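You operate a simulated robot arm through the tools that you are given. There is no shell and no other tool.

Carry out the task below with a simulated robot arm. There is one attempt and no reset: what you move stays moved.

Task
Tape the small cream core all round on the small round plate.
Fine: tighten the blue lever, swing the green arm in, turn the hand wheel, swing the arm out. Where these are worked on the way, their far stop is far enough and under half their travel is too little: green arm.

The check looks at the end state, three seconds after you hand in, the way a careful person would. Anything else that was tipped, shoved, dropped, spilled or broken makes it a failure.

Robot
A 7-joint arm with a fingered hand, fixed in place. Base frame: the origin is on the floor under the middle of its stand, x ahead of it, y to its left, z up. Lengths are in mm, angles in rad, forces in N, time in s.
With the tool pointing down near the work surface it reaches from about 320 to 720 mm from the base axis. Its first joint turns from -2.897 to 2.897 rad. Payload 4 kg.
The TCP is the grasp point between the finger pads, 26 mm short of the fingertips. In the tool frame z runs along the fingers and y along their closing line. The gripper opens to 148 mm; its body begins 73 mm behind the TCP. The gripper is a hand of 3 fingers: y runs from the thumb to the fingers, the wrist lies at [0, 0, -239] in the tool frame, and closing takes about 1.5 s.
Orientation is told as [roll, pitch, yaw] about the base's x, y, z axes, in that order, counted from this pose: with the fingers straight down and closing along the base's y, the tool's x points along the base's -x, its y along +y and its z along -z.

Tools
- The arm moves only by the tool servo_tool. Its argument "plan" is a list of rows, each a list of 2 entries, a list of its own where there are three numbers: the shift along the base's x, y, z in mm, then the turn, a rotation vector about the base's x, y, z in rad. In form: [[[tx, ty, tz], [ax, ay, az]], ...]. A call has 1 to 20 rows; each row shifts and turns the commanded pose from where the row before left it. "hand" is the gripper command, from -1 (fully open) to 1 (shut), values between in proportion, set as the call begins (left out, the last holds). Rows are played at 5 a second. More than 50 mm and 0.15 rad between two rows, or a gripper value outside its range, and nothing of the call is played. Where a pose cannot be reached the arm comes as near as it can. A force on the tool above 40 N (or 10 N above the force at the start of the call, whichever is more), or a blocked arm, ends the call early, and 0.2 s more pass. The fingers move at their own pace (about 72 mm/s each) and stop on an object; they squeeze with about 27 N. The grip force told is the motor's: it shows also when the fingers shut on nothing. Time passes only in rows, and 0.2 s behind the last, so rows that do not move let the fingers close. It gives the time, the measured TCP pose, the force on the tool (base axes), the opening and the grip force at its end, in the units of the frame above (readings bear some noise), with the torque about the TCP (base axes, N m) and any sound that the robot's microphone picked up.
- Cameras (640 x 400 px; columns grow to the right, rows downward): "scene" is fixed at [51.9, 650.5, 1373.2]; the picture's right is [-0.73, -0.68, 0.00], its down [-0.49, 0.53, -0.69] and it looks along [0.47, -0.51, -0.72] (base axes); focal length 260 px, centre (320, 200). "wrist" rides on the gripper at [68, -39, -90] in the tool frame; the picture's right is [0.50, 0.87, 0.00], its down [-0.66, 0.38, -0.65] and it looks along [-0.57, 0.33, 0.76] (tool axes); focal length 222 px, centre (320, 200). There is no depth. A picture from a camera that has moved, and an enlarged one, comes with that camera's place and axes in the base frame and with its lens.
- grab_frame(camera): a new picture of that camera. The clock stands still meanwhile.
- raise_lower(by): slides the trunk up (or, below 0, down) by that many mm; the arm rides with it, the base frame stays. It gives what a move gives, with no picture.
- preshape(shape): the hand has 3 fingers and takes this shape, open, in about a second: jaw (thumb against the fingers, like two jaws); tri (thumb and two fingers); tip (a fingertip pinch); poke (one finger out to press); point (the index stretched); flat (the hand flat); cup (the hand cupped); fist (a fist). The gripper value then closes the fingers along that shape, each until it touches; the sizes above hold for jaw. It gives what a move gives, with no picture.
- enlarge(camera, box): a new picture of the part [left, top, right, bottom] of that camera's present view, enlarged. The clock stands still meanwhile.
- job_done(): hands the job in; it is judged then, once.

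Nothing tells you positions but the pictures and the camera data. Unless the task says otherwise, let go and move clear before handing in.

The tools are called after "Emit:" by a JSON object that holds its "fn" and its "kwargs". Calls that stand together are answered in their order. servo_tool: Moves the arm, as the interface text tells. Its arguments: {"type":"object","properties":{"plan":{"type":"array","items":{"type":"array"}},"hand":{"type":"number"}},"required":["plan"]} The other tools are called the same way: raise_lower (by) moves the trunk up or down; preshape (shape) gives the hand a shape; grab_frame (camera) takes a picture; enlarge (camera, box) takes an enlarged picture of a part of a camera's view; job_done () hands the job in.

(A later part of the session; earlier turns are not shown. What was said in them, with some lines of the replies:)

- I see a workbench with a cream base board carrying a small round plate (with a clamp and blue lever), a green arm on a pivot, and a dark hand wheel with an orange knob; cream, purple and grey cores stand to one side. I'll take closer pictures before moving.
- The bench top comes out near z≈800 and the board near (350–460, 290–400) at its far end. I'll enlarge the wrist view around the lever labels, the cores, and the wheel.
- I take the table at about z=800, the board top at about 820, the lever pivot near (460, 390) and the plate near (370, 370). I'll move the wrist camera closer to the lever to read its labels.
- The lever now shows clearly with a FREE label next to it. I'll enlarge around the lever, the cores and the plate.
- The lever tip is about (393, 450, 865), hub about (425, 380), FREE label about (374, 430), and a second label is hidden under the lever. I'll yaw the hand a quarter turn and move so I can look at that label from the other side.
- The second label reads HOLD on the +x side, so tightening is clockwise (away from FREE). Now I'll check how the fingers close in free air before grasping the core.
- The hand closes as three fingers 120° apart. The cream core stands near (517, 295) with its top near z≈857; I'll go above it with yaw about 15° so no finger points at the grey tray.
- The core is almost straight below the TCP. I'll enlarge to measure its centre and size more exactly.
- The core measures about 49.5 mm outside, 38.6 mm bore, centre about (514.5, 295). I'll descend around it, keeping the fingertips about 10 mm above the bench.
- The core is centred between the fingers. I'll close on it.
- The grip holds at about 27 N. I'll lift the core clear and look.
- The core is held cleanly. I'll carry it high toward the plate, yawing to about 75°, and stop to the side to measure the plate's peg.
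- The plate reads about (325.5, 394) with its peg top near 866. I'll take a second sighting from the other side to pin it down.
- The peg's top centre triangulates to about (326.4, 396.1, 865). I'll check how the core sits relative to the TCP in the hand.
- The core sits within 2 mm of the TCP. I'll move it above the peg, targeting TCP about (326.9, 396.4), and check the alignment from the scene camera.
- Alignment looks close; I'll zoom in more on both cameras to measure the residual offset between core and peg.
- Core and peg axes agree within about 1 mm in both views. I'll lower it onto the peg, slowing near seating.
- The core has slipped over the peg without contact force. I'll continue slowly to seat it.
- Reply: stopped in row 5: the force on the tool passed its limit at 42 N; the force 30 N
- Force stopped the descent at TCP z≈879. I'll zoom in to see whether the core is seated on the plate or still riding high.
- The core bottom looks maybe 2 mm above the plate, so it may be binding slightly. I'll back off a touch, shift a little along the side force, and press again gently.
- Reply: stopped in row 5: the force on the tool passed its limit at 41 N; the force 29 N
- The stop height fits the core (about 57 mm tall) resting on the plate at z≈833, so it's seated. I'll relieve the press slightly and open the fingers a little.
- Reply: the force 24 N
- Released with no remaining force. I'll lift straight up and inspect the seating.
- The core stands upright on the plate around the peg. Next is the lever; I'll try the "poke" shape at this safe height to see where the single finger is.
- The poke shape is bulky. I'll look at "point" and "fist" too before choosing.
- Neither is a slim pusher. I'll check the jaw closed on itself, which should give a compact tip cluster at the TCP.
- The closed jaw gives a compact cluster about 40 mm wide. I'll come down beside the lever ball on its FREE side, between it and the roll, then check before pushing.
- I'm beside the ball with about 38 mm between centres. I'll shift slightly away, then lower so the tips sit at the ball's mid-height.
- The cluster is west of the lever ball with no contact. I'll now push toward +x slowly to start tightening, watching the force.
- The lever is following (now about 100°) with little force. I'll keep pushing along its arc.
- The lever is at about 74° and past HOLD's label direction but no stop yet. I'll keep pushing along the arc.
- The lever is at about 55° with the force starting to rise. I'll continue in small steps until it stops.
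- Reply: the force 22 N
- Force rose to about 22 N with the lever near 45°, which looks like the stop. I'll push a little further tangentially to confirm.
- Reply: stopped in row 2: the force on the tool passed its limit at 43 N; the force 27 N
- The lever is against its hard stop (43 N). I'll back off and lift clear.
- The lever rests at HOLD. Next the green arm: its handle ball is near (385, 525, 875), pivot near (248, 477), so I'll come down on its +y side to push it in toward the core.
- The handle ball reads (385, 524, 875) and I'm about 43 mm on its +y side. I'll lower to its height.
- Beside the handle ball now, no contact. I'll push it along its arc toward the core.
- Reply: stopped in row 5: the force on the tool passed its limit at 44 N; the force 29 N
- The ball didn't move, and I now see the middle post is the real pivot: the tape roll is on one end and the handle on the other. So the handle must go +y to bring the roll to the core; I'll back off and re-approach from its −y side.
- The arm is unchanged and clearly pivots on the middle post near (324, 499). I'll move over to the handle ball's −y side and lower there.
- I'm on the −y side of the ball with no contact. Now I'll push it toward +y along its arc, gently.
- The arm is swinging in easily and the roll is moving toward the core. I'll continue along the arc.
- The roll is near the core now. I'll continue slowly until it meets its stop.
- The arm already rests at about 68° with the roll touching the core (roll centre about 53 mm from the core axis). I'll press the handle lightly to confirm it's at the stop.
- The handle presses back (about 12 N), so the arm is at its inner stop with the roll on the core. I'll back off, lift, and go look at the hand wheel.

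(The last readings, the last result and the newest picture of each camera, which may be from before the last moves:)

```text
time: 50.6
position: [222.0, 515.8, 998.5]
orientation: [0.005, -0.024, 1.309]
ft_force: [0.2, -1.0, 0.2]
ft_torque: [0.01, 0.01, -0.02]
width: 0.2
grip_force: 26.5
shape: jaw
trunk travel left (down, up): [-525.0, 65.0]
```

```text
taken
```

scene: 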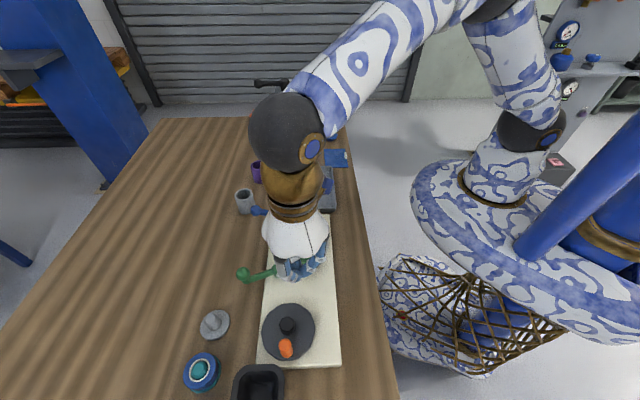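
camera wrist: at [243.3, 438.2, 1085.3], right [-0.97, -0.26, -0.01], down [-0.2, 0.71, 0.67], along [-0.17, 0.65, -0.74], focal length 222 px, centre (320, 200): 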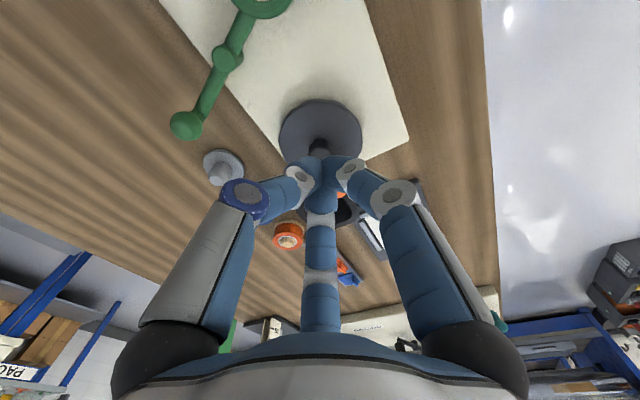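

The hand hides the wheel from here. I'll shift sideways for two clear sightings of the wheel and knob.

Emit:
{"fn": "servo_tool", "kwargs": {"plan": [[[40, 10, 0], [0, 0, 0]], [[40, 10, 0], [0, 0, 0]], [[35, 10, 0], [0, 0, 0]], [[0, 0, 0], [0, 0, 0]]]}}

Emit:
{"fn": "grab_frame", "kwargs": {"camera": "wrist"}}

Emit:
{"fn": "enlarge", "kwargs": {"camera": "wrist", "box": [380, 80, 520, 200]}}

Emit:
{"fn": "enlarge", "kwargs": {"camera": "scene", "box": [220, 190, 370, 400]}}

```text
time: 51.6
position: [338.6, 544.4, 999.1]
orientation: [0.006, -0.027, 1.309]
ft_force: [0.5, -0.2, -0.1]
ft_torque: [0.03, -0.01, 0.01]
width: 0.0
grip_force: 27.4
shape: jaw
trunk travel left (down, up): [-525.0, 65.0]
```

```text
taken
camera wrist: at [360.3, 466.5, 1087.1], right [-0.97, -0.26, -0.01], down [-0.2, 0.71, 0.67], along [-0.17, 0.65, -0.74], focal length 222 px, centre (320, 200)
```

wrist: 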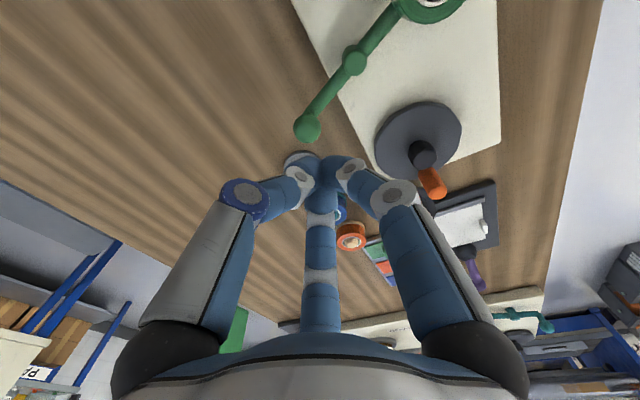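

```text
3.33 times, centred on (450, 140) of wrist
camera zoom: at [360.3, 466.5, 1087.1], right [-0.97, -0.26, -0.01], down [-0.2, 0.71, 0.67], along [-0.17, 0.65, -0.74], focal length 740 px, centre (-113, 400)
```

zoom: 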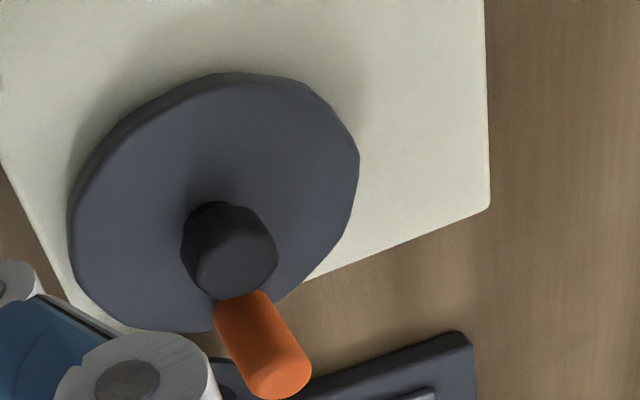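

```text
1.90 times, centred on (295, 295) of scene
camera zoom: at [51.9, 650.5, 1373.2], right [-0.73, -0.68, 0.0], down [-0.49, 0.53, -0.69], along [0.47, -0.51, -0.72], focal length 495 px, centre (368, 19)
```

zoom: 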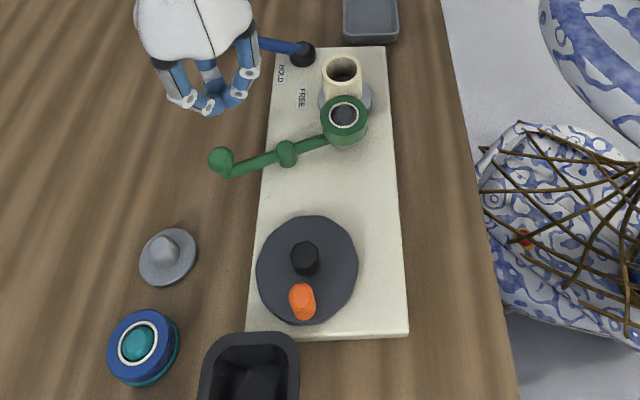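

The wheel hub is near (214, 566) with its top near z≈870; the orange knob is near (182, 597), top near 885, on a radius of about 45 mm. I'll go above the −x side of the wheel and lower behind the knob for a clockwise push.

Emit:
{"fn": "servo_tool", "kwargs": {"plan": [[[-44, 4, 0], [0, 0, 0]], [[-44, 4, 0], [0, 0, 0]], [[-44, 4, 0], [0, 0, 0]], [[-44, 4, 0], [0, 0, 0]], [[0, 0, -35], [0, 0, 0]], [[0, 0, -35], [0, 0, 0]], [[0, 0, 0], [0, 0, 0]]]}}

Emit:
{"fn": "grab_frame", "kwargs": {"camera": "wrist"}}

Emit:
{"fn": "enlarge", "kwargs": {"camera": "scene", "box": [220, 250, 370, 400]}}

```text
time: 53.2
position: [162.9, 559.2, 931.1]
orientation: [0.005, -0.027, 1.31]
ft_force: [0.4, -0.5, 0.4]
ft_torque: [0.0, 0.03, 0.01]
width: 0.0
grip_force: 27.1
shape: jaw
trunk travel left (down, up): [-525.0, 65.0]
```

```text
taken
camera wrist: at [183.7, 481.2, 1017.5], right [-0.97, -0.26, -0.01], down [-0.2, 0.71, 0.67], along [-0.17, 0.65, -0.74], focal length 222 px, centre (320, 200)
```

wrist: 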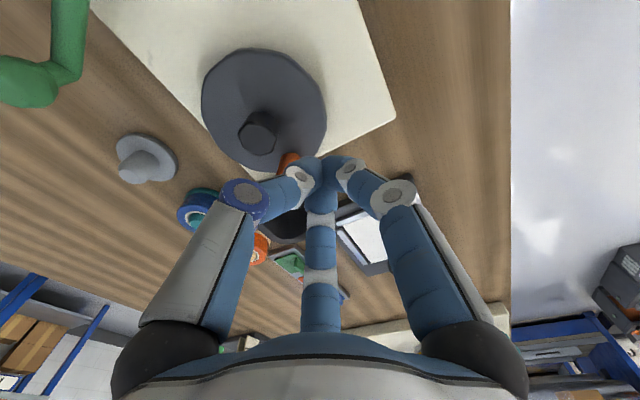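

```text
2.67 times, centred on (295, 325) of scene
camera zoom: at [51.9, 650.5, 1373.2], right [-0.73, -0.68, 0.0], down [-0.49, 0.53, -0.69], along [0.47, -0.51, -0.72], focal length 693 px, centre (387, -133)
```

zoom: 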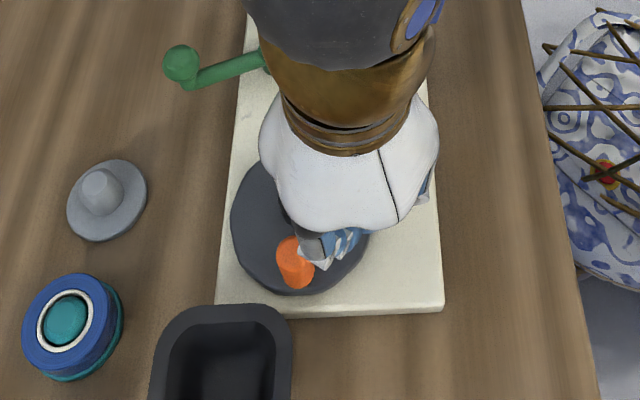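

I'll enlarge the wrist view to pin down the hub and knob relative to the hand before lowering.

Emit:
{"fn": "enlarge", "kwargs": {"camera": "wrist", "box": [190, 40, 350, 200]}}

```text
2.50 times, centred on (270, 120) of wrist
camera zoom: at [183.7, 481.2, 1017.5], right [-0.97, -0.26, -0.01], down [-0.2, 0.71, 0.67], along [-0.17, 0.65, -0.74], focal length 555 px, centre (445, 400)
```

zoom: 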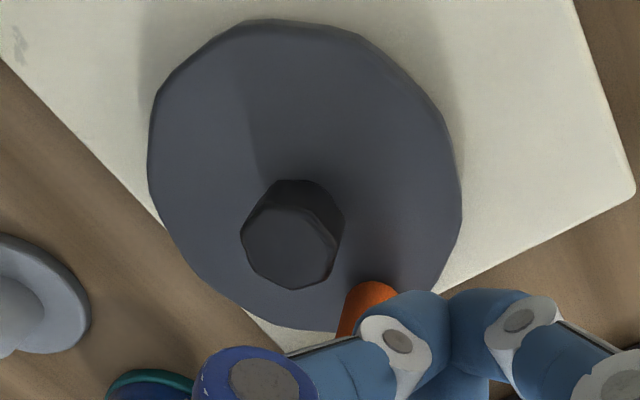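

Refined: hub at about (209.5, 569, 865), knob at about (181, 598). I'll step out to a 52 mm circle and lower to the knob's height.

Emit:
{"fn": "servo_tool", "kwargs": {"plan": [[[-6.4, 4.4, 0], [0, 0, 0]], [[0, 0, -20], [0, 0, 0]], [[0, 0, -20], [0, 0, 0]], [[0, 0, -8], [0, 0, 0]], [[0, 0, 0], [0, 0, 0]]]}}

Emit:
{"fn": "grab_frame", "kwargs": {"camera": "wrist"}}

Emit:
{"fn": "enlarge", "kwargs": {"camera": "scene", "box": [220, 250, 370, 400]}}

```text
time: 54.4
position: [157.5, 565.0, 879.3]
orientation: [0.005, -0.026, 1.309]
ft_force: [0.1, 0.7, 0.0]
ft_torque: [0.01, 0.01, -0.01]
width: 0.0
grip_force: 27.2
shape: jaw
trunk travel left (down, up): [-525.0, 65.0]
```

```text
taken
camera wrist: at [178.0, 487.1, 967.9], right [-0.97, -0.26, -0.01], down [-0.2, 0.71, 0.67], along [-0.17, 0.65, -0.74], focal length 222 px, centre (320, 200)
```

wrist: 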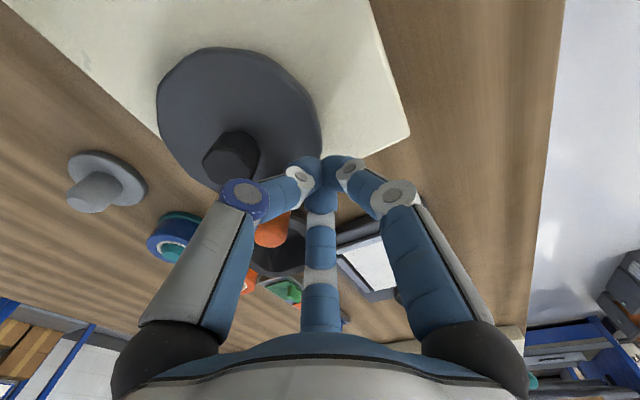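

```text
2.67 times, centred on (295, 325) of scene
camera zoom: at [51.9, 650.5, 1373.2], right [-0.73, -0.68, 0.0], down [-0.49, 0.53, -0.69], along [0.47, -0.51, -0.72], focal length 693 px, centre (387, -133)
```

zoom: 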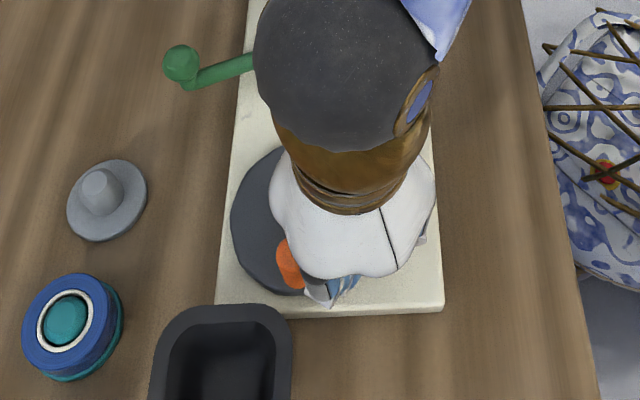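

No contact yet. I'll start sweeping clockwise around the hub to drive the knob, about 56° first, and check the effect.

Emit:
{"fn": "servo_tool", "kwargs": {"plan": [[[-0.27, 6.35, 0], [0, 0, 0]], [[0.5, 6.33, 0], [0, 0, 0]], [[1.26, 6.22, 0], [0, 0, 0]], [[2.02, 6.02, 0], [0, 0, 0]], [[2.73, 5.73, 0], [0, 0, 0]], [[3.41, 5.35, 0], [0, 0, 0]], [[4.04, 4.9, 0], [0, 0, 0]], [[4.61, 4.37, 0], [0, 0, 0]]]}}

Emit:
{"fn": "grab_frame", "kwargs": {"camera": "wrist"}}

Emit:
{"fn": "enlarge", "kwargs": {"camera": "scene", "box": [220, 200, 370, 400]}}

```text
time: 56.2
position: [177.1, 610.3, 880.8]
orientation: [0.005, -0.025, 1.308]
ft_force: [-1.1, -0.6, 1.1]
ft_torque: [-0.01, -0.06, -0.02]
width: 0.1
grip_force: 26.3
shape: jaw
trunk travel left (down, up): [-525.0, 65.0]
```

```text
taken
camera wrist: at [196.8, 531.7, 969.7], right [-0.97, -0.26, -0.01], down [-0.2, 0.71, 0.67], along [-0.17, 0.65, -0.74], focal length 222 px, centre (320, 200)
```

wrist: 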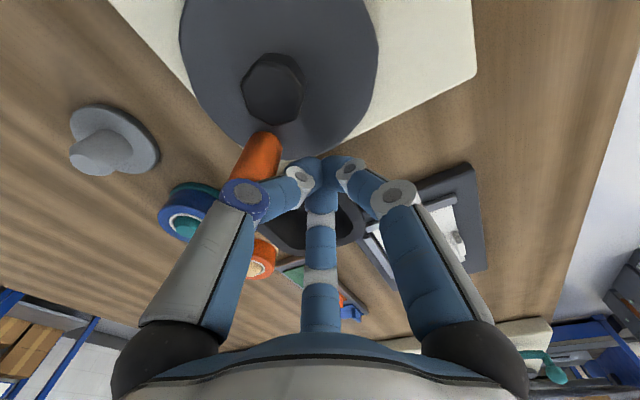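

```text
2.00 times, centred on (295, 300) of scene
camera zoom: at [51.9, 650.5, 1373.2], right [-0.73, -0.68, 0.0], down [-0.49, 0.53, -0.69], along [0.47, -0.51, -0.72], focal length 520 px, centre (370, 0)
```

zoom: 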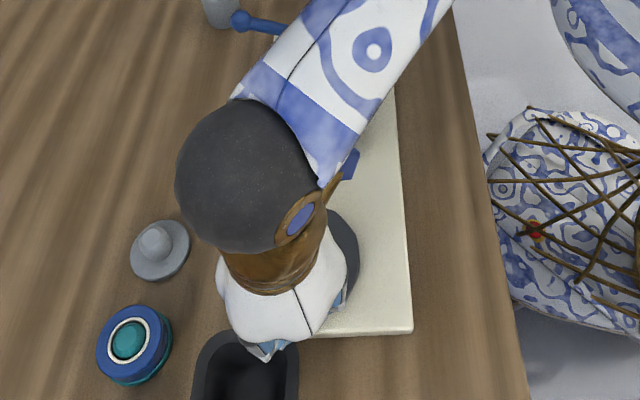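

The knob followed: it moved from about 135° to about 84° with almost no force. I'll keep sweeping clockwise.

Emit:
{"fn": "servo_tool", "kwargs": {"plan": [[[5.1, 3.78, 0], [0, 0, 0]], [[5.52, 3.13, 0], [0, 0, 0]], [[5.87, 2.43, 0], [0, 0, 0]], [[6.12, 1.69, 0], [0, 0, 0]], [[6.28, 0.94, 0], [0, 0, 0]], [[6.34, 0.17, 0], [0, 0, 0]], [[6.32, -0.61, 0], [0, 0, 0]], [[6.2, -1.37, 0], [0, 0, 0]], [[5.99, -2.12, 0], [0, 0, 0]], [[5.68, -2.84, 0], [0, 0, 0]]]}}

Emit:
{"fn": "grab_frame", "kwargs": {"camera": "wrist"}}

Emit:
{"fn": "grab_frame", "kwargs": {"camera": "scene"}}

```text
time: 58.4
position: [235.1, 615.6, 881.4]
orientation: [0.006, -0.027, 1.309]
ft_force: [-1.0, 0.6, -0.7]
ft_torque: [0.05, 0.03, -0.03]
width: 0.1
grip_force: 26.5
shape: jaw
trunk travel left (down, up): [-525.0, 65.0]
```

```text
taken
camera wrist: at [257.0, 538.1, 968.8], right [-0.97, -0.26, -0.01], down [-0.2, 0.71, 0.67], along [-0.17, 0.65, -0.74], focal length 222 px, centre (320, 200)
```

wrist: 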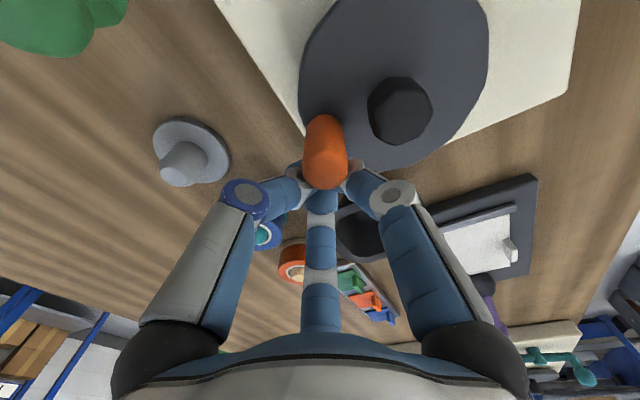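

```text
taken
```

scene: 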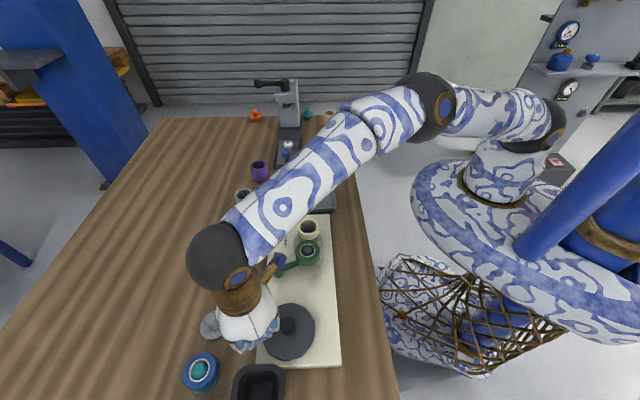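

The knob keeps following. Now I can see the core again from the scene camera; I'll check for tape and the plate mark.

Emit:
{"fn": "enlarge", "kwargs": {"camera": "scene", "box": [275, 210, 345, 280]}}

```text
5.71 times, centred on (310, 245) of scene
camera zoom: at [51.9, 650.5, 1373.2], right [-0.73, -0.68, 0.0], down [-0.49, 0.53, -0.69], along [0.47, -0.51, -0.72], focal length 1485 px, centre (377, -57)
```

zoom: 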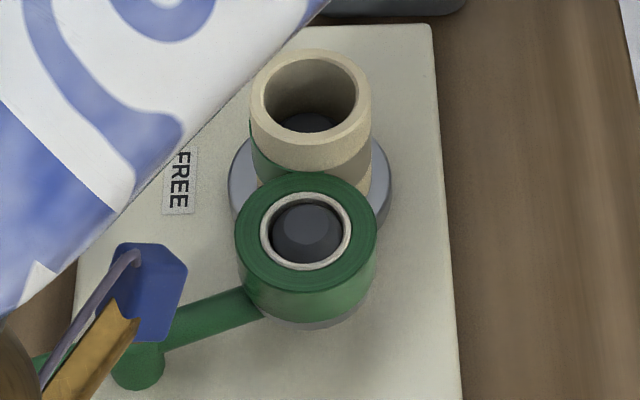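

Green tape is appearing on the core's side, so this direction works. I'll keep turning clockwise.

Emit:
{"fn": "servo_tool", "kwargs": {"plan": [[[5.29, -3.5, 0], [0, 0, 0]], [[4.83, -4.12, 0], [0, 0, 0]], [[4.29, -4.69, 0], [0, 0, 0]], [[3.69, -5.16, 0], [0, 0, 0]], [[3.03, -5.58, 0], [0, 0, 0]], [[2.32, -5.91, 0], [0, 0, 0]], [[1.59, -6.15, 0], [0, 0, 0]], [[0.83, -6.29, 0], [0, 0, 0]], [[0.06, -6.35, 0], [0, 0, 0]], [[-0.72, -6.31, 0], [0, 0, 0]], [[-1.48, -6.17, 0], [0, 0, 0]], [[-2.23, -5.95, 0], [0, 0, 0]]]}}

Emit:
{"fn": "grab_frame", "kwargs": {"camera": "wrist"}}

Emit:
{"fn": "enlarge", "kwargs": {"camera": "scene", "box": [230, 200, 380, 380]}}

```text
time: 61.0
position: [257.5, 549.1, 880.8]
orientation: [0.005, -0.026, 1.309]
ft_force: [2.1, -0.7, 0.6]
ft_torque: [0.0, 0.02, 0.04]
width: 0.0
grip_force: 27.2
shape: jaw
trunk travel left (down, up): [-525.0, 65.0]
```

```text
taken
camera wrist: at [278.3, 470.8, 969.4], right [-0.97, -0.26, -0.01], down [-0.2, 0.71, 0.67], along [-0.17, 0.65, -0.74], focal length 222 px, centre (320, 200)
```

wrist: 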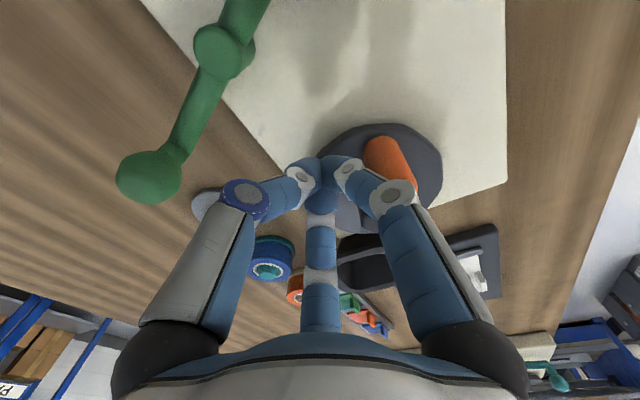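

```text
2.22 times, centred on (305, 290) of scene
camera zoom: at [51.9, 650.5, 1373.2], right [-0.73, -0.68, 0.0], down [-0.49, 0.53, -0.69], along [0.47, -0.51, -0.72], focal length 577 px, centre (353, 0)
```

zoom: 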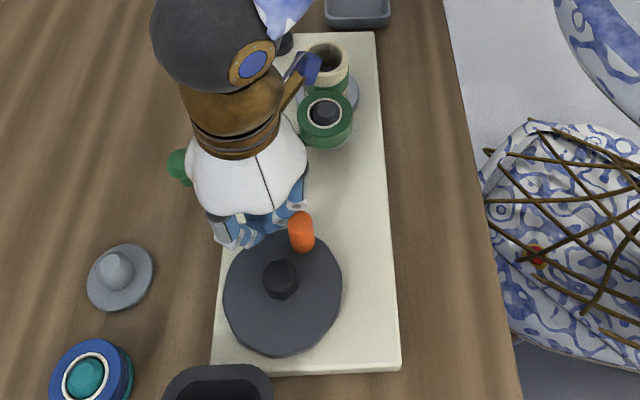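

Wheel turning well. I'll continue around the far side.

Emit:
{"fn": "servo_tool", "kwargs": {"plan": [[[-2.93, -5.63, 0], [0, 0, 0]], [[-3.59, -5.23, 0], [0, 0, 0]], [[-4.21, -4.76, 0], [0, 0, 0]], [[-4.76, -4.21, 0], [0, 0, 0]], [[-5.23, -3.59, 0], [0, 0, 0]], [[-5.63, -2.93, 0], [0, 0, 0]], [[-5.95, -2.23, 0], [0, 0, 0]], [[-6.17, -1.48, 0], [0, 0, 0]], [[-6.31, -0.72, 0], [0, 0, 0]], [[-6.35, 0.06, 0], [0, 0, 0]], [[-6.29, 0.83, 0], [0, 0, 0]], [[-6.15, 1.59, 0], [0, 0, 0]], [[-5.91, 2.32, 0], [0, 0, 0]]]}}

Emit:
{"fn": "grab_frame", "kwargs": {"camera": "wrist"}}

Emit:
{"fn": "enlarge", "kwargs": {"camera": "scene", "box": [230, 200, 380, 380]}}

```text
time: 63.8
position: [189.4, 522.5, 881.0]
orientation: [0.006, -0.028, 1.308]
ft_force: [1.1, -1.1, 0.0]
ft_torque: [-0.01, -0.02, -0.03]
width: 0.2
grip_force: 26.8
shape: jaw
trunk travel left (down, up): [-525.0, 65.0]
```

```text
taken
camera wrist: at [209.4, 444.6, 968.5], right [-0.97, -0.26, -0.01], down [-0.2, 0.71, 0.67], along [-0.17, 0.65, -0.74], focal length 222 px, centre (320, 200)
```

wrist: 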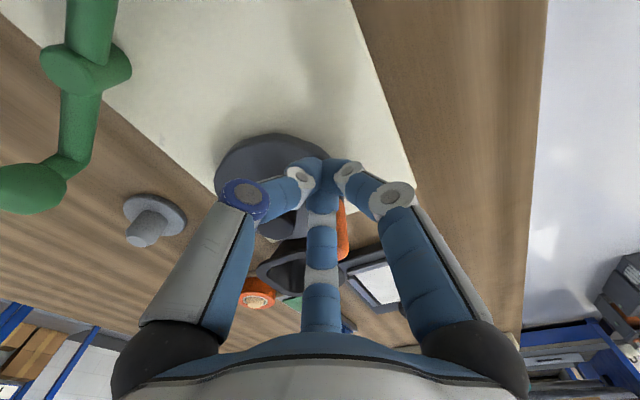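

```text
2.22 times, centred on (305, 290) of scene
camera zoom: at [51.9, 650.5, 1373.2], right [-0.73, -0.68, 0.0], down [-0.49, 0.53, -0.69], along [0.47, -0.51, -0.72], focal length 577 px, centre (353, 0)
```

zoom: 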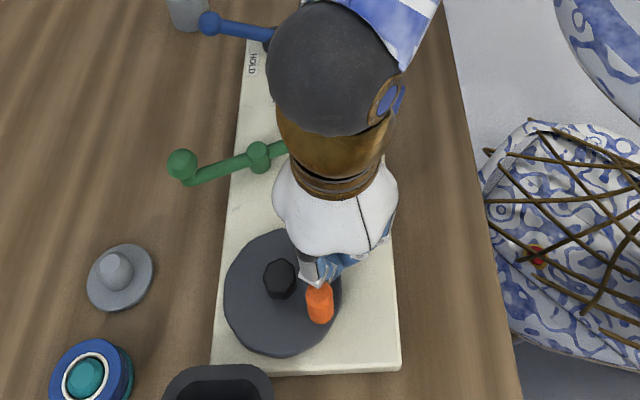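

The wheel has gone about 290°. I'll complete the full turn and then some.

Emit:
{"fn": "servo_tool", "kwargs": {"plan": [[[-5.58, 3.03, 0], [0, 0, 0]], [[-5.16, 3.69, 0], [0, 0, 0]], [[-4.69, 4.29, 0], [0, 0, 0]], [[-4.12, 4.83, 0], [0, 0, 0]], [[-3.5, 5.29, 0], [0, 0, 0]], [[-2.84, 5.68, 0], [0, 0, 0]], [[-2.12, 5.99, 0], [0, 0, 0]], [[-1.37, 6.2, 0], [0, 0, 0]], [[-0.61, 6.32, 0], [0, 0, 0]], [[0.17, 6.34, 0], [0, 0, 0]], [[0.94, 6.28, 0], [0, 0, 0]], [[1.69, 6.12, 0], [0, 0, 0]]]}}

Emit:
{"fn": "grab_frame", "kwargs": {"camera": "wrist"}}

Emit:
{"fn": "grab_frame", "kwargs": {"camera": "scene"}}

```text
time: 66.4
position: [161.6, 587.3, 882.0]
orientation: [0.004, -0.028, 1.309]
ft_force: [-0.1, -0.9, -0.2]
ft_torque: [0.01, 0.01, -0.05]
width: 0.1
grip_force: 26.6
shape: jaw
trunk travel left (down, up): [-525.0, 65.0]
```

```text
taken
camera wrist: at [182.4, 509.7, 968.5], right [-0.97, -0.26, -0.01], down [-0.2, 0.71, 0.67], along [-0.17, 0.65, -0.74], focal length 222 px, centre (320, 200)
```

wrist: 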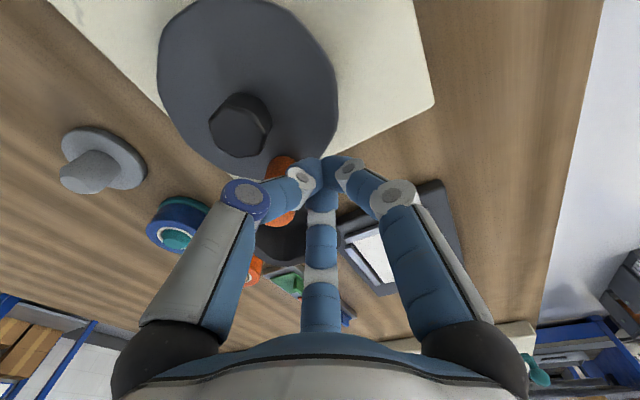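

```text
taken
```

scene: 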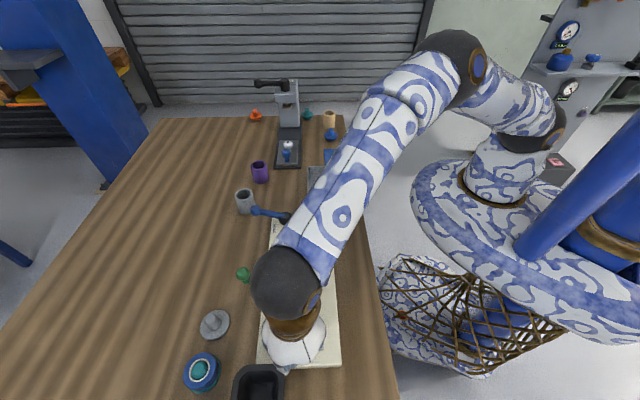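

That makes just over one wheel turn. I'll continue to where the scene camera can see the core, then check the coverage.

Emit:
{"fn": "servo_tool", "kwargs": {"plan": [[[2.43, 5.87, 0], [0, 0, 0]], [[3.13, 5.52, 0], [0, 0, 0]], [[3.78, 5.1, 0], [0, 0, 0]], [[4.37, 4.61, 0], [0, 0, 0]], [[4.9, 4.04, 0], [0, 0, 0]], [[5.35, 3.41, 0], [0, 0, 0]], [[5.73, 2.73, 0], [0, 0, 0]], [[6.02, 2.02, 0], [0, 0, 0]], [[6.22, 1.26, 0], [0, 0, 0]], [[6.33, 0.5, 0], [0, 0, 0]], [[6.35, -0.27, 0], [0, 0, 0]], [[6.26, -1.05, 0], [0, 0, 0]], [[6.09, -1.81, 0], [0, 0, 0]], [[5.82, -2.53, 0], [0, 0, 0]]]}}

Emit:
{"fn": "enlarge", "kwargs": {"camera": "scene", "box": [275, 210, 345, 280]}}

Emit:
{"fn": "grab_frame", "kwargs": {"camera": "wrist"}}

```text
time: 69.4
position: [231.9, 617.6, 881.9]
orientation: [0.005, -0.026, 1.308]
ft_force: [-1.1, 1.6, 0.2]
ft_torque: [0.02, 0.04, -0.01]
width: 0.0
grip_force: 27.2
shape: jaw
trunk travel left (down, up): [-525.0, 65.0]
```

```text
5.71 times, centred on (310, 245) of scene
camera zoom: at [51.9, 650.5, 1373.2], right [-0.73, -0.68, 0.0], down [-0.49, 0.53, -0.69], along [0.47, -0.51, -0.72], focal length 1485 px, centre (377, -57)
```

zoom: 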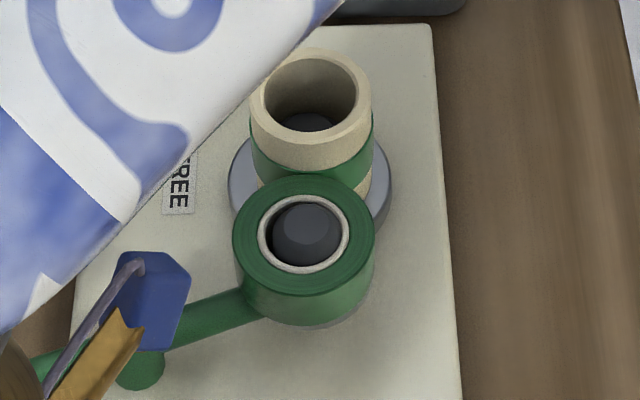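

```text
taken
camera wrist: at [253.8, 539.4, 969.0], right [-0.97, -0.26, -0.01], down [-0.2, 0.71, 0.67], along [-0.17, 0.65, -0.74], focal length 222 px, centre (320, 200)
```

wrist: 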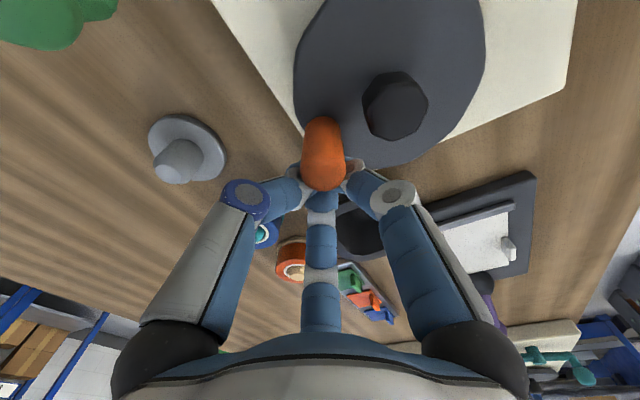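

Tape now shows on both visible sides of the core. I'll back off the knob, lift, and inspect the core from other sides with the wrist camera before swinging the arm out.

Emit:
{"fn": "servo_tool", "kwargs": {"plan": [[[-5, 3, 0], [0, 0, 0]], [[-3, 2, 0], [0, 0, 0]], [[0, 0, 35], [0, 0, 0]], [[0, 0, 40], [0, 0, 0]], [[0, 0, 30], [0, 0, 0]], [[38, -32, 0], [0, 0, 0]], [[38, -32, 0], [0, 0, 0]], [[38, -32, 0], [0, 0, 0]], [[38, -32, 0], [0, 0, 0]], [[38, -32, 0], [0, 0, 0]], [[38, -32, 0], [0, 0, 0]], [[0, 0, 0], [0, 0, 0]]]}}

Emit:
{"fn": "grab_frame", "kwargs": {"camera": "wrist"}}

Emit:
{"fn": "enlarge", "kwargs": {"camera": "wrist", "box": [400, 30, 560, 170]}}

Emit:
{"fn": "enlarge", "kwargs": {"camera": "scene", "box": [265, 210, 355, 280]}}

```text
time: 72.0
position: [453.7, 430.3, 985.7]
orientation: [0.005, -0.028, 1.307]
ft_force: [-0.8, 0.3, -0.6]
ft_torque: [0.0, 0.04, -0.01]
width: 0.1
grip_force: 27.0
shape: jaw
trunk travel left (down, up): [-525.0, 65.0]
```

```text
taken
camera wrist: at [475.7, 351.4, 1073.7], right [-0.97, -0.26, -0.01], down [-0.2, 0.71, 0.67], along [-0.17, 0.65, -0.74], focal length 222 px, centre (320, 200)
```

wrist: 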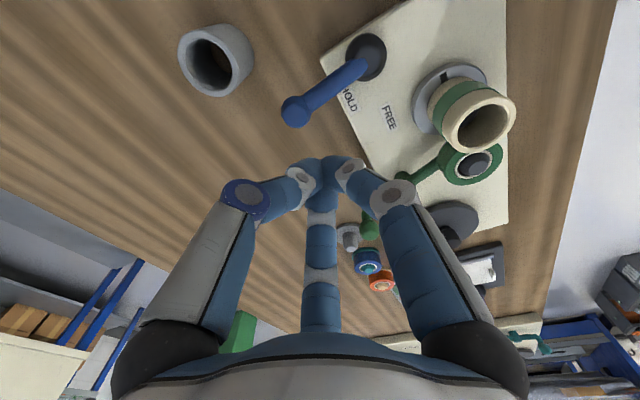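

```text
2.86 times, centred on (480, 100) of wrist
camera zoom: at [475.7, 351.4, 1073.7], right [-0.97, -0.26, -0.01], down [-0.2, 0.71, 0.67], along [-0.17, 0.65, -0.74], focal length 635 px, centre (-137, 486)
```

zoom: 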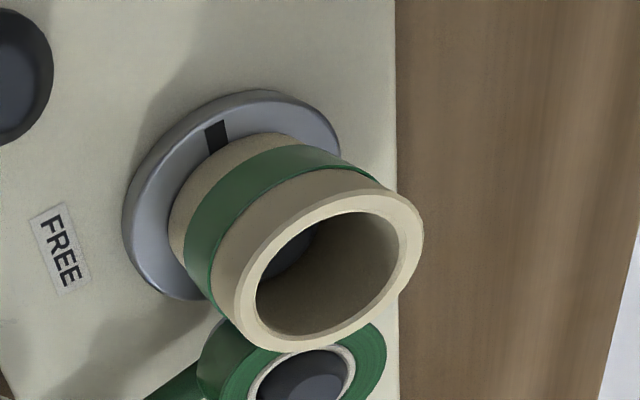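

```text
5.71 times, centred on (310, 245) of scene
camera zoom: at [51.9, 650.5, 1373.2], right [-0.73, -0.68, 0.0], down [-0.49, 0.53, -0.69], along [0.47, -0.51, -0.72], focal length 1485 px, centre (377, -57)
```

zoom: 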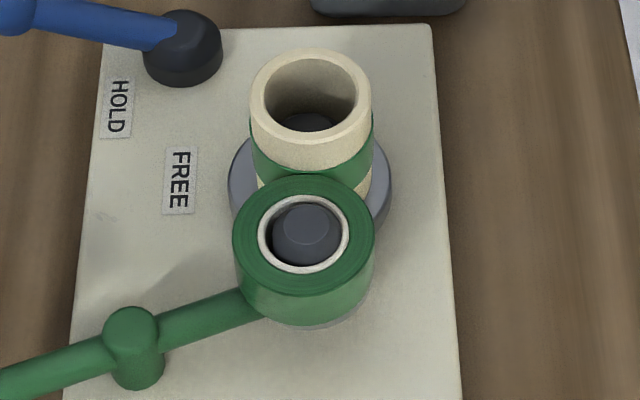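

The tape band looks continuous from this side, and the plate mark has moved, so the plate is well past a turn. I'll check the remaining side.

Emit:
{"fn": "servo_tool", "kwargs": {"plan": [[[-37, -10, 0], [0, 0, 0]], [[-37, -10, 0], [0, 0, 0]], [[-37, -10, 0], [0, 0, 0]], [[-37, -10, 0], [0, 0, 0]], [[-37, -10, 0], [0, 0, 0]], [[-37, -10, 0], [0, 0, 0]], [[-37, -10, 0], [0, 0, 0]], [[0, 0, 0], [0, 0, 0]]]}}

Emit:
{"fn": "grab_frame", "kwargs": {"camera": "wrist"}}

Emit:
{"fn": "enlarge", "kwargs": {"camera": "wrist", "box": [90, 30, 250, 170]}}

```text
time: 73.8
position: [194.7, 360.4, 986.6]
orientation: [0.006, -0.027, 1.31]
ft_force: [0.4, 0.3, -0.3]
ft_torque: [-0.03, -0.05, -0.03]
width: 0.0
grip_force: 27.2
shape: jaw
trunk travel left (down, up): [-525.0, 65.0]
```

```text
taken
camera wrist: at [216.4, 281.4, 1074.3], right [-0.97, -0.26, -0.01], down [-0.2, 0.71, 0.67], along [-0.17, 0.65, -0.74], focal length 222 px, centre (320, 200)
```

wrist: 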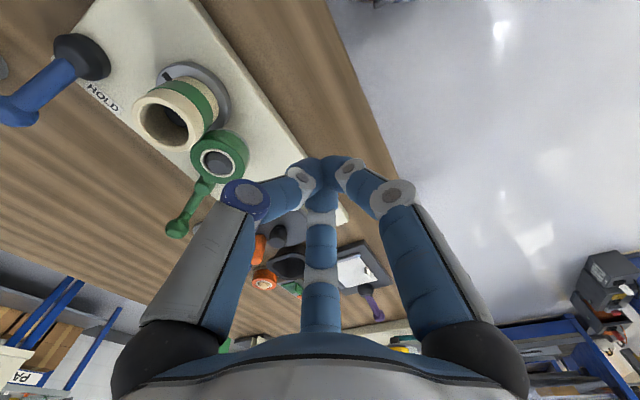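

```text
2.86 times, centred on (170, 100) of wrist
camera zoom: at [216.4, 281.4, 1074.3], right [-0.97, -0.26, -0.01], down [-0.2, 0.71, 0.67], along [-0.17, 0.65, -0.74], focal length 635 px, centre (749, 486)
```

zoom: 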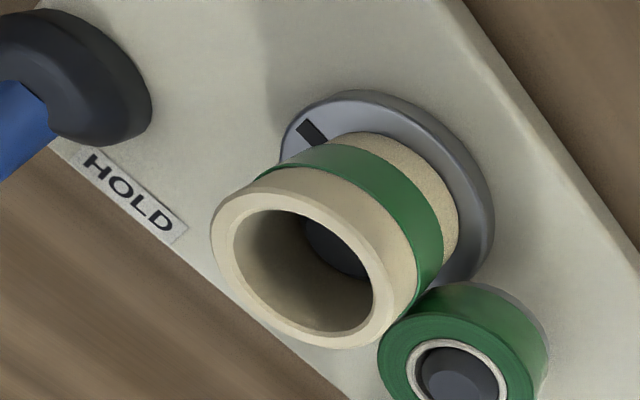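

The tape covers this side too, right up to the roll, so the core is wrapped all round. Now I'll swing the arm out: I'll come down on the other side of the handle ball, which is near (351, 565).

Emit:
{"fn": "servo_tool", "kwargs": {"plan": [[[19, 37, 0], [0, 0, 0]], [[19, 37, 0], [0, 0, 0]], [[19, 37, 0], [0, 0, 0]], [[19, 37, 0], [0, 0, 0]], [[19, 37, 0], [0, 0, 0]], [[18, 37, 0], [0, 0, 0]], [[0, 0, -35], [0, 0, 0]], [[0, 0, -20], [0, 0, 0]], [[0, 0, 0], [0, 0, 0]]]}}

Emit:
{"fn": "grab_frame", "kwargs": {"camera": "wrist"}}

Emit:
{"fn": "enlarge", "kwargs": {"camera": "scene", "box": [200, 220, 350, 360]}}

```text
time: 75.8
position: [307.4, 582.4, 932.1]
orientation: [0.006, -0.026, 1.309]
ft_force: [0.5, -0.1, -0.1]
ft_torque: [0.03, -0.03, -0.01]
width: 0.0
grip_force: 27.6
shape: jaw
trunk travel left (down, up): [-525.0, 65.0]
```

```text
taken
camera wrist: at [328.3, 503.6, 1019.5], right [-0.97, -0.26, -0.01], down [-0.2, 0.71, 0.67], along [-0.17, 0.65, -0.74], focal length 222 px, centre (320, 200)
```

wrist: 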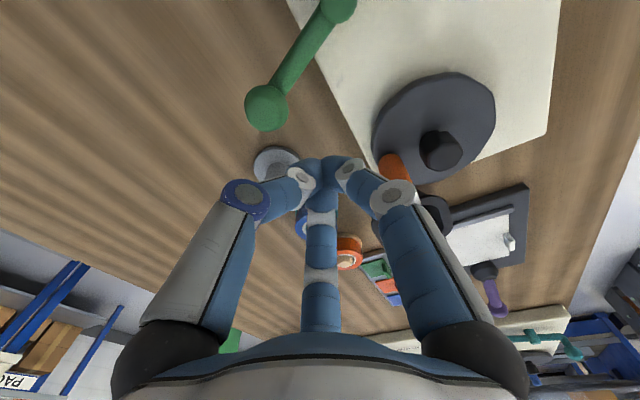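

```text
2.86 times, centred on (275, 290) of scene
camera zoom: at [51.9, 650.5, 1373.2], right [-0.73, -0.68, 0.0], down [-0.49, 0.53, -0.69], along [0.47, -0.51, -0.72], focal length 742 px, centre (449, -57)
```

zoom: 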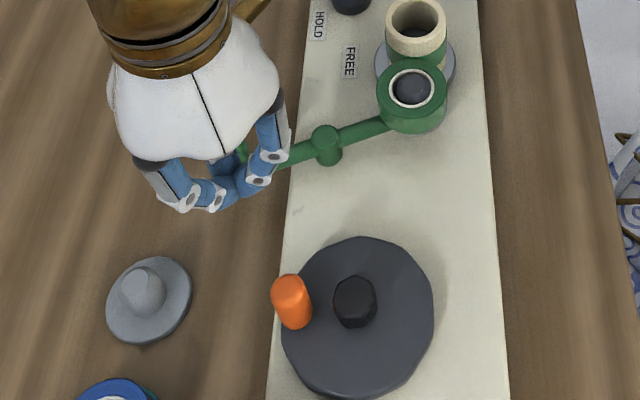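

The handle ball is at about (348, 563), 44 mm from me, and the wheel knob is clear on the other side. I'll lower to the ball's height.

Emit:
{"fn": "servo_tool", "kwargs": {"plan": [[[0, 0, -20], [0, 0, 0]], [[0, 0, -18], [0, 0, 0]], [[0, 0, -10], [0, 0, 0]], [[0, 0, 0], [0, 0, 0]]]}}

Emit:
{"fn": "grab_frame", "kwargs": {"camera": "wrist"}}

```text
time: 76.8
position: [307.6, 582.0, 883.1]
orientation: [0.007, -0.024, 1.31]
ft_force: [0.0, 0.5, -0.4]
ft_torque: [0.02, 0.02, 0.01]
width: 0.0
grip_force: 26.3
shape: jaw
trunk travel left (down, up): [-525.0, 65.0]
```

```text
taken
camera wrist: at [328.6, 504.0, 970.4], right [-0.97, -0.26, -0.01], down [-0.2, 0.71, 0.67], along [-0.17, 0.65, -0.74], focal length 222 px, centre (320, 200)
```

wrist: 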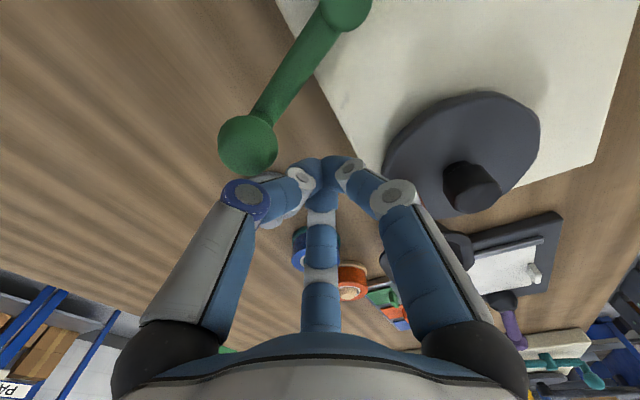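

Now I'll push the handle toward +x along its arc to swing the arm out.

Emit:
{"fn": "servo_tool", "kwargs": {"plan": [[[5, -3, 0], [0, 0, 0]], [[5, -3, 0], [0, 0, 0]], [[5, 0, 0], [0, 0, 0]], [[5, 0, 0], [0, 0, 0]], [[5, -0.5, 0], [0, 0, 0]], [[5, -0.5, 0], [0, 0, 0]], [[5, -0.5, 0], [0, 0, 0]]]}}

Emit:
{"fn": "grab_frame", "kwargs": {"camera": "wrist"}}

Emit:
{"fn": "enlarge", "kwargs": {"camera": "scene", "box": [210, 200, 350, 320]}}

```text
time: 78.4
position: [341.5, 574.4, 882.8]
orientation: [0.006, -0.026, 1.309]
ft_force: [0.1, 0.6, 0.4]
ft_torque: [-0.01, 0.01, -0.03]
width: 0.0
grip_force: 27.2
shape: jaw
trunk travel left (down, up): [-525.0, 65.0]
```

```text
taken
camera wrist: at [363.7, 495.8, 970.8], right [-0.97, -0.26, -0.01], down [-0.2, 0.71, 0.67], along [-0.17, 0.65, -0.74], focal length 222 px, centre (320, 200)
```

wrist: 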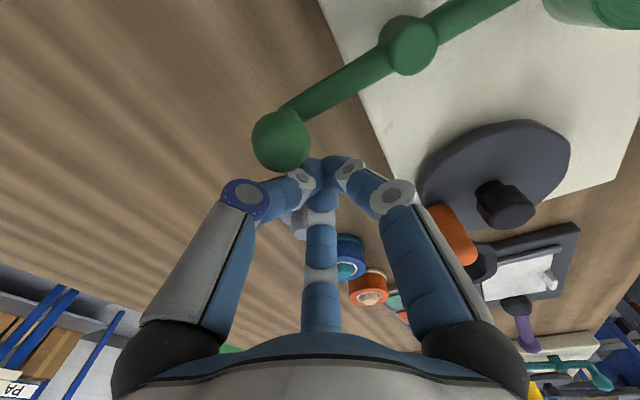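

```text
3.33 times, centred on (280, 260) of scene
camera zoom: at [51.9, 650.5, 1373.2], right [-0.73, -0.68, 0.0], down [-0.49, 0.53, -0.69], along [0.47, -0.51, -0.72], focal length 866 px, centre (453, 0)
```

zoom: 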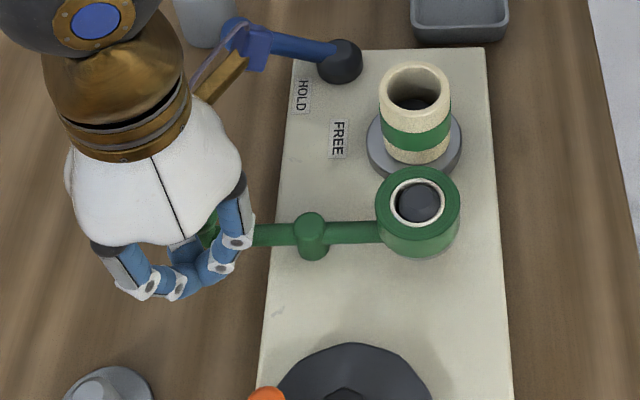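

The arm is swinging out and the core's front shows an unbroken tape band. I'll continue to the outer stop.

Emit:
{"fn": "servo_tool", "kwargs": {"plan": [[[5, -1.6, 0], [0, 0, 0]], [[5, -2, 0], [0, 0, 0]], [[4.5, -2.3, 0], [0, 0, 0]], [[4.5, -2.6, 0], [0, 0, 0]], [[4, -2.8, 0], [0, 0, 0]], [[3.5, -3, 0], [0, 0, 0]], [[3, -3.5, 0], [0, 0, 0]]]}}

Emit:
{"fn": "grab_frame", "kwargs": {"camera": "wrist"}}

Emit:
{"fn": "enlarge", "kwargs": {"camera": "scene", "box": [210, 200, 350, 320]}}

```text
time: 80.0
position: [371.5, 557.7, 883.3]
orientation: [0.006, -0.027, 1.308]
ft_force: [-0.2, -0.1, 0.4]
ft_torque: [0.01, 0.02, 0.0]
width: 0.0
grip_force: 27.6
shape: jaw
trunk travel left (down, up): [-525.0, 65.0]
```

```text
taken
camera wrist: at [393.1, 479.3, 971.2], right [-0.97, -0.26, -0.01], down [-0.2, 0.71, 0.67], along [-0.17, 0.65, -0.74], focal length 222 px, centre (320, 200)
```

wrist: 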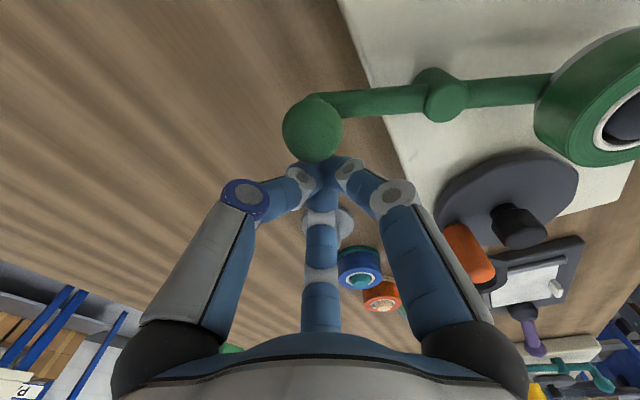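

```text
3.33 times, centred on (280, 260) of scene
camera zoom: at [51.9, 650.5, 1373.2], right [-0.73, -0.68, 0.0], down [-0.49, 0.53, -0.69], along [0.47, -0.51, -0.72], focal length 866 px, centre (453, 0)
```

zoom: 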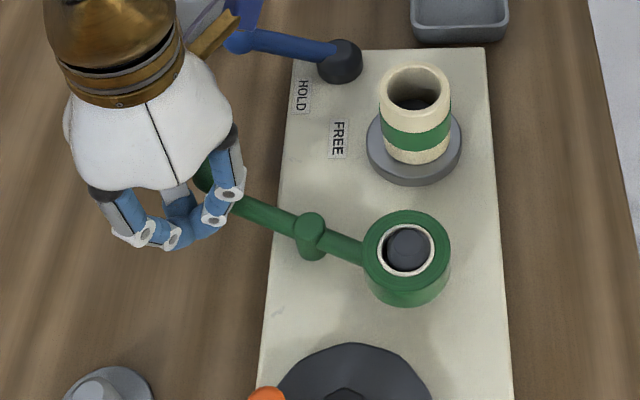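

Nearly at the outer stop. I'll press a bit further until it resists.

Emit:
{"fn": "servo_tool", "kwargs": {"plan": [[[2, -3.5, 0], [0, 0, 0]], [[1.5, -3, 0], [0, 0, 0]], [[1, -2.5, 0], [0, 0, 0]]]}}

Emit:
{"fn": "enlarge", "kwargs": {"camera": "scene", "box": [220, 190, 350, 320]}}

```text
time: 80.8
position: [374.0, 549.0, 883.0]
orientation: [0.006, -0.027, 1.307]
ft_force: [-1.0, 0.8, -0.4]
ft_torque: [0.03, 0.04, 0.04]
width: 0.2
grip_force: 27.0
shape: jaw
trunk travel left (down, up): [-525.0, 65.0]
```

```text
3.08 times, centred on (285, 255) of scene
camera zoom: at [51.9, 650.5, 1373.2], right [-0.73, -0.68, 0.0], down [-0.49, 0.53, -0.69], along [0.47, -0.51, -0.72], focal length 800 px, centre (428, 31)
```

zoom: 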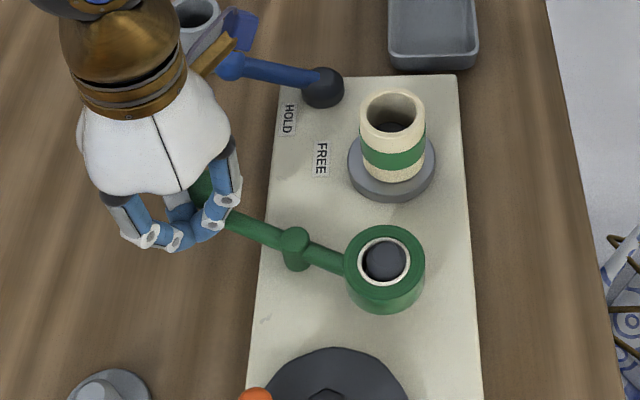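

The roll is back at its starting place. One small nudge to confirm it's on the stop, then I'll retreat.

Emit:
{"fn": "servo_tool", "kwargs": {"plan": [[[0.7, -2, 0], [0, 0, 0]], [[0.7, -2, 0], [0, 0, 0]]]}}

```text
time: 81.4
position: [376.5, 546.9, 883.8]
orientation: [0.007, -0.029, 1.311]
ft_force: [-1.9, 23.4, 0.0]
ft_torque: [0.18, 0.02, 0.2]
width: 0.0
grip_force: 26.7
shape: jaw
trunk travel left (down, up): [-525.0, 65.0]
```

The arm is on its outer stop (23 N). I'll back off, lift clear, and inspect everything.

Emit:
{"fn": "servo_tool", "kwargs": {"plan": [[[-2, 6, 0], [0, 0, 0]], [[-2, 8, 0], [0, 0, 0]], [[0, 0, 40], [0, 0, 0]], [[0, 0, 45], [0, 0, 0]], [[0, 0, 45], [0, 0, 0]], [[-30, -20, 20], [0, 0, 0]], [[-35, -25, 10], [0, 0, 0]], [[-35, -25, 10], [0, 0, 0]], [[-35, -25, 10], [0, 0, 0]], [[-35, -25, 10], [0, 0, 0]], [[0, 0, 0], [0, 0, 0]]]}}

Emit:
{"fn": "grab_frame", "kwargs": {"camera": "scene"}}

Emit:
{"fn": "enlarge", "kwargs": {"camera": "scene", "box": [230, 200, 350, 300]}}

Emit:
{"fn": "grab_frame", "kwargs": {"camera": "wrist"}}

```text
time: 83.8
position: [203.4, 436.2, 1072.1]
orientation: [0.006, -0.027, 1.308]
ft_force: [-0.5, -0.2, 0.1]
ft_torque: [-0.02, -0.03, 0.0]
width: 0.1
grip_force: 26.6
shape: jaw
trunk travel left (down, up): [-525.0, 65.0]
```

```text
taken
```

scene: 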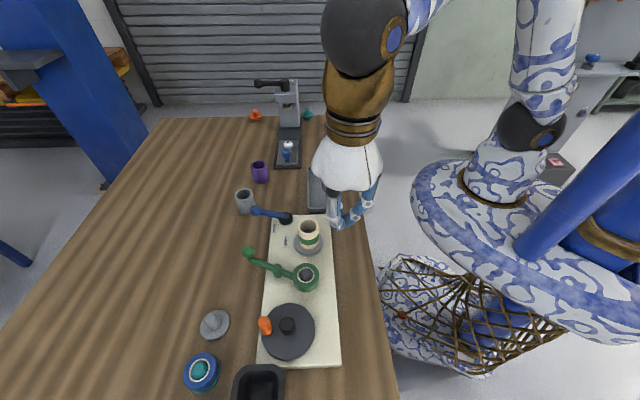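

```text
4.00 times, centred on (290, 250) of scene
camera zoom: at [51.9, 650.5, 1373.2], right [-0.73, -0.68, 0.0], down [-0.49, 0.53, -0.69], along [0.47, -0.51, -0.72], focal length 1039 px, centre (440, 0)
```

zoom: 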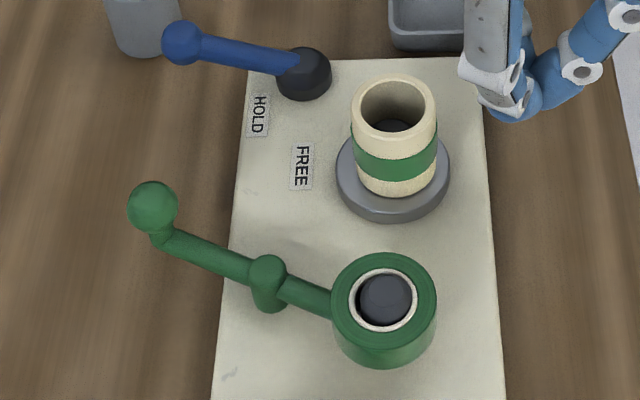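

```text
taken
camera wrist: at [224.8, 357.6, 1159.9], right [-0.97, -0.26, -0.01], down [-0.2, 0.71, 0.67], along [-0.17, 0.65, -0.74], focal length 222 px, centre (320, 200)
```

wrist: 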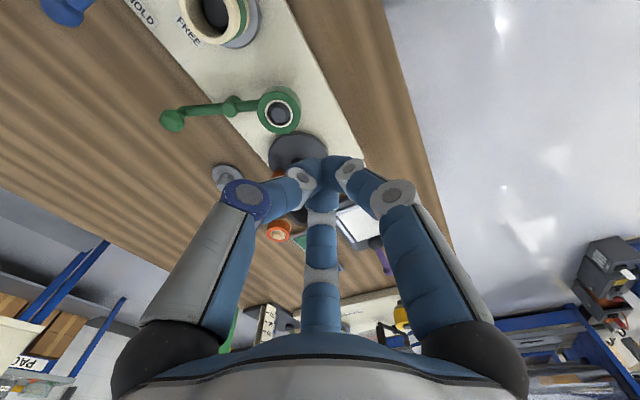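

The core sits on the small plate with a continuous green band all round. The blue lever is at HOLD, the green arm is back on its outer stop, and I can see nothing else disturbed. The hand is clear and holding nothing, so I'll hand the job in.

Emit:
{"fn": "job_done", "kwargs": {}}

```text
The job is handed in.
```

The job is handed in. The cream core is on the small round plate, with green tape in an unbroken band all the way round.

- **Core:** it sits over the peg, resting on the plate. The wrist and scene cameras between them showed the tape continuous on every side.
- **Blue lever:** I turned it from the FREE side to its hard stop at HOLD, and it is still there.
- **Green arm:** I swung it in until the roll pressed on the core, and afterwards swung it out to its outer stop. My first push on the arm went the wrong way, against its outer stop. The arm did not move, and I saw no damage.
- **Hand wheel:** I turned it clockwise about one and a quarter turns. The plate's mark ended half a turn from where it started, and with the tape covering every side I take that as about one and a half turns of the plate.

In the last pictures nothing else looks tipped or moved. The hand hid a small part of the bench, around the tan core, but I never worked there. The hand is empty and clear of the bench.
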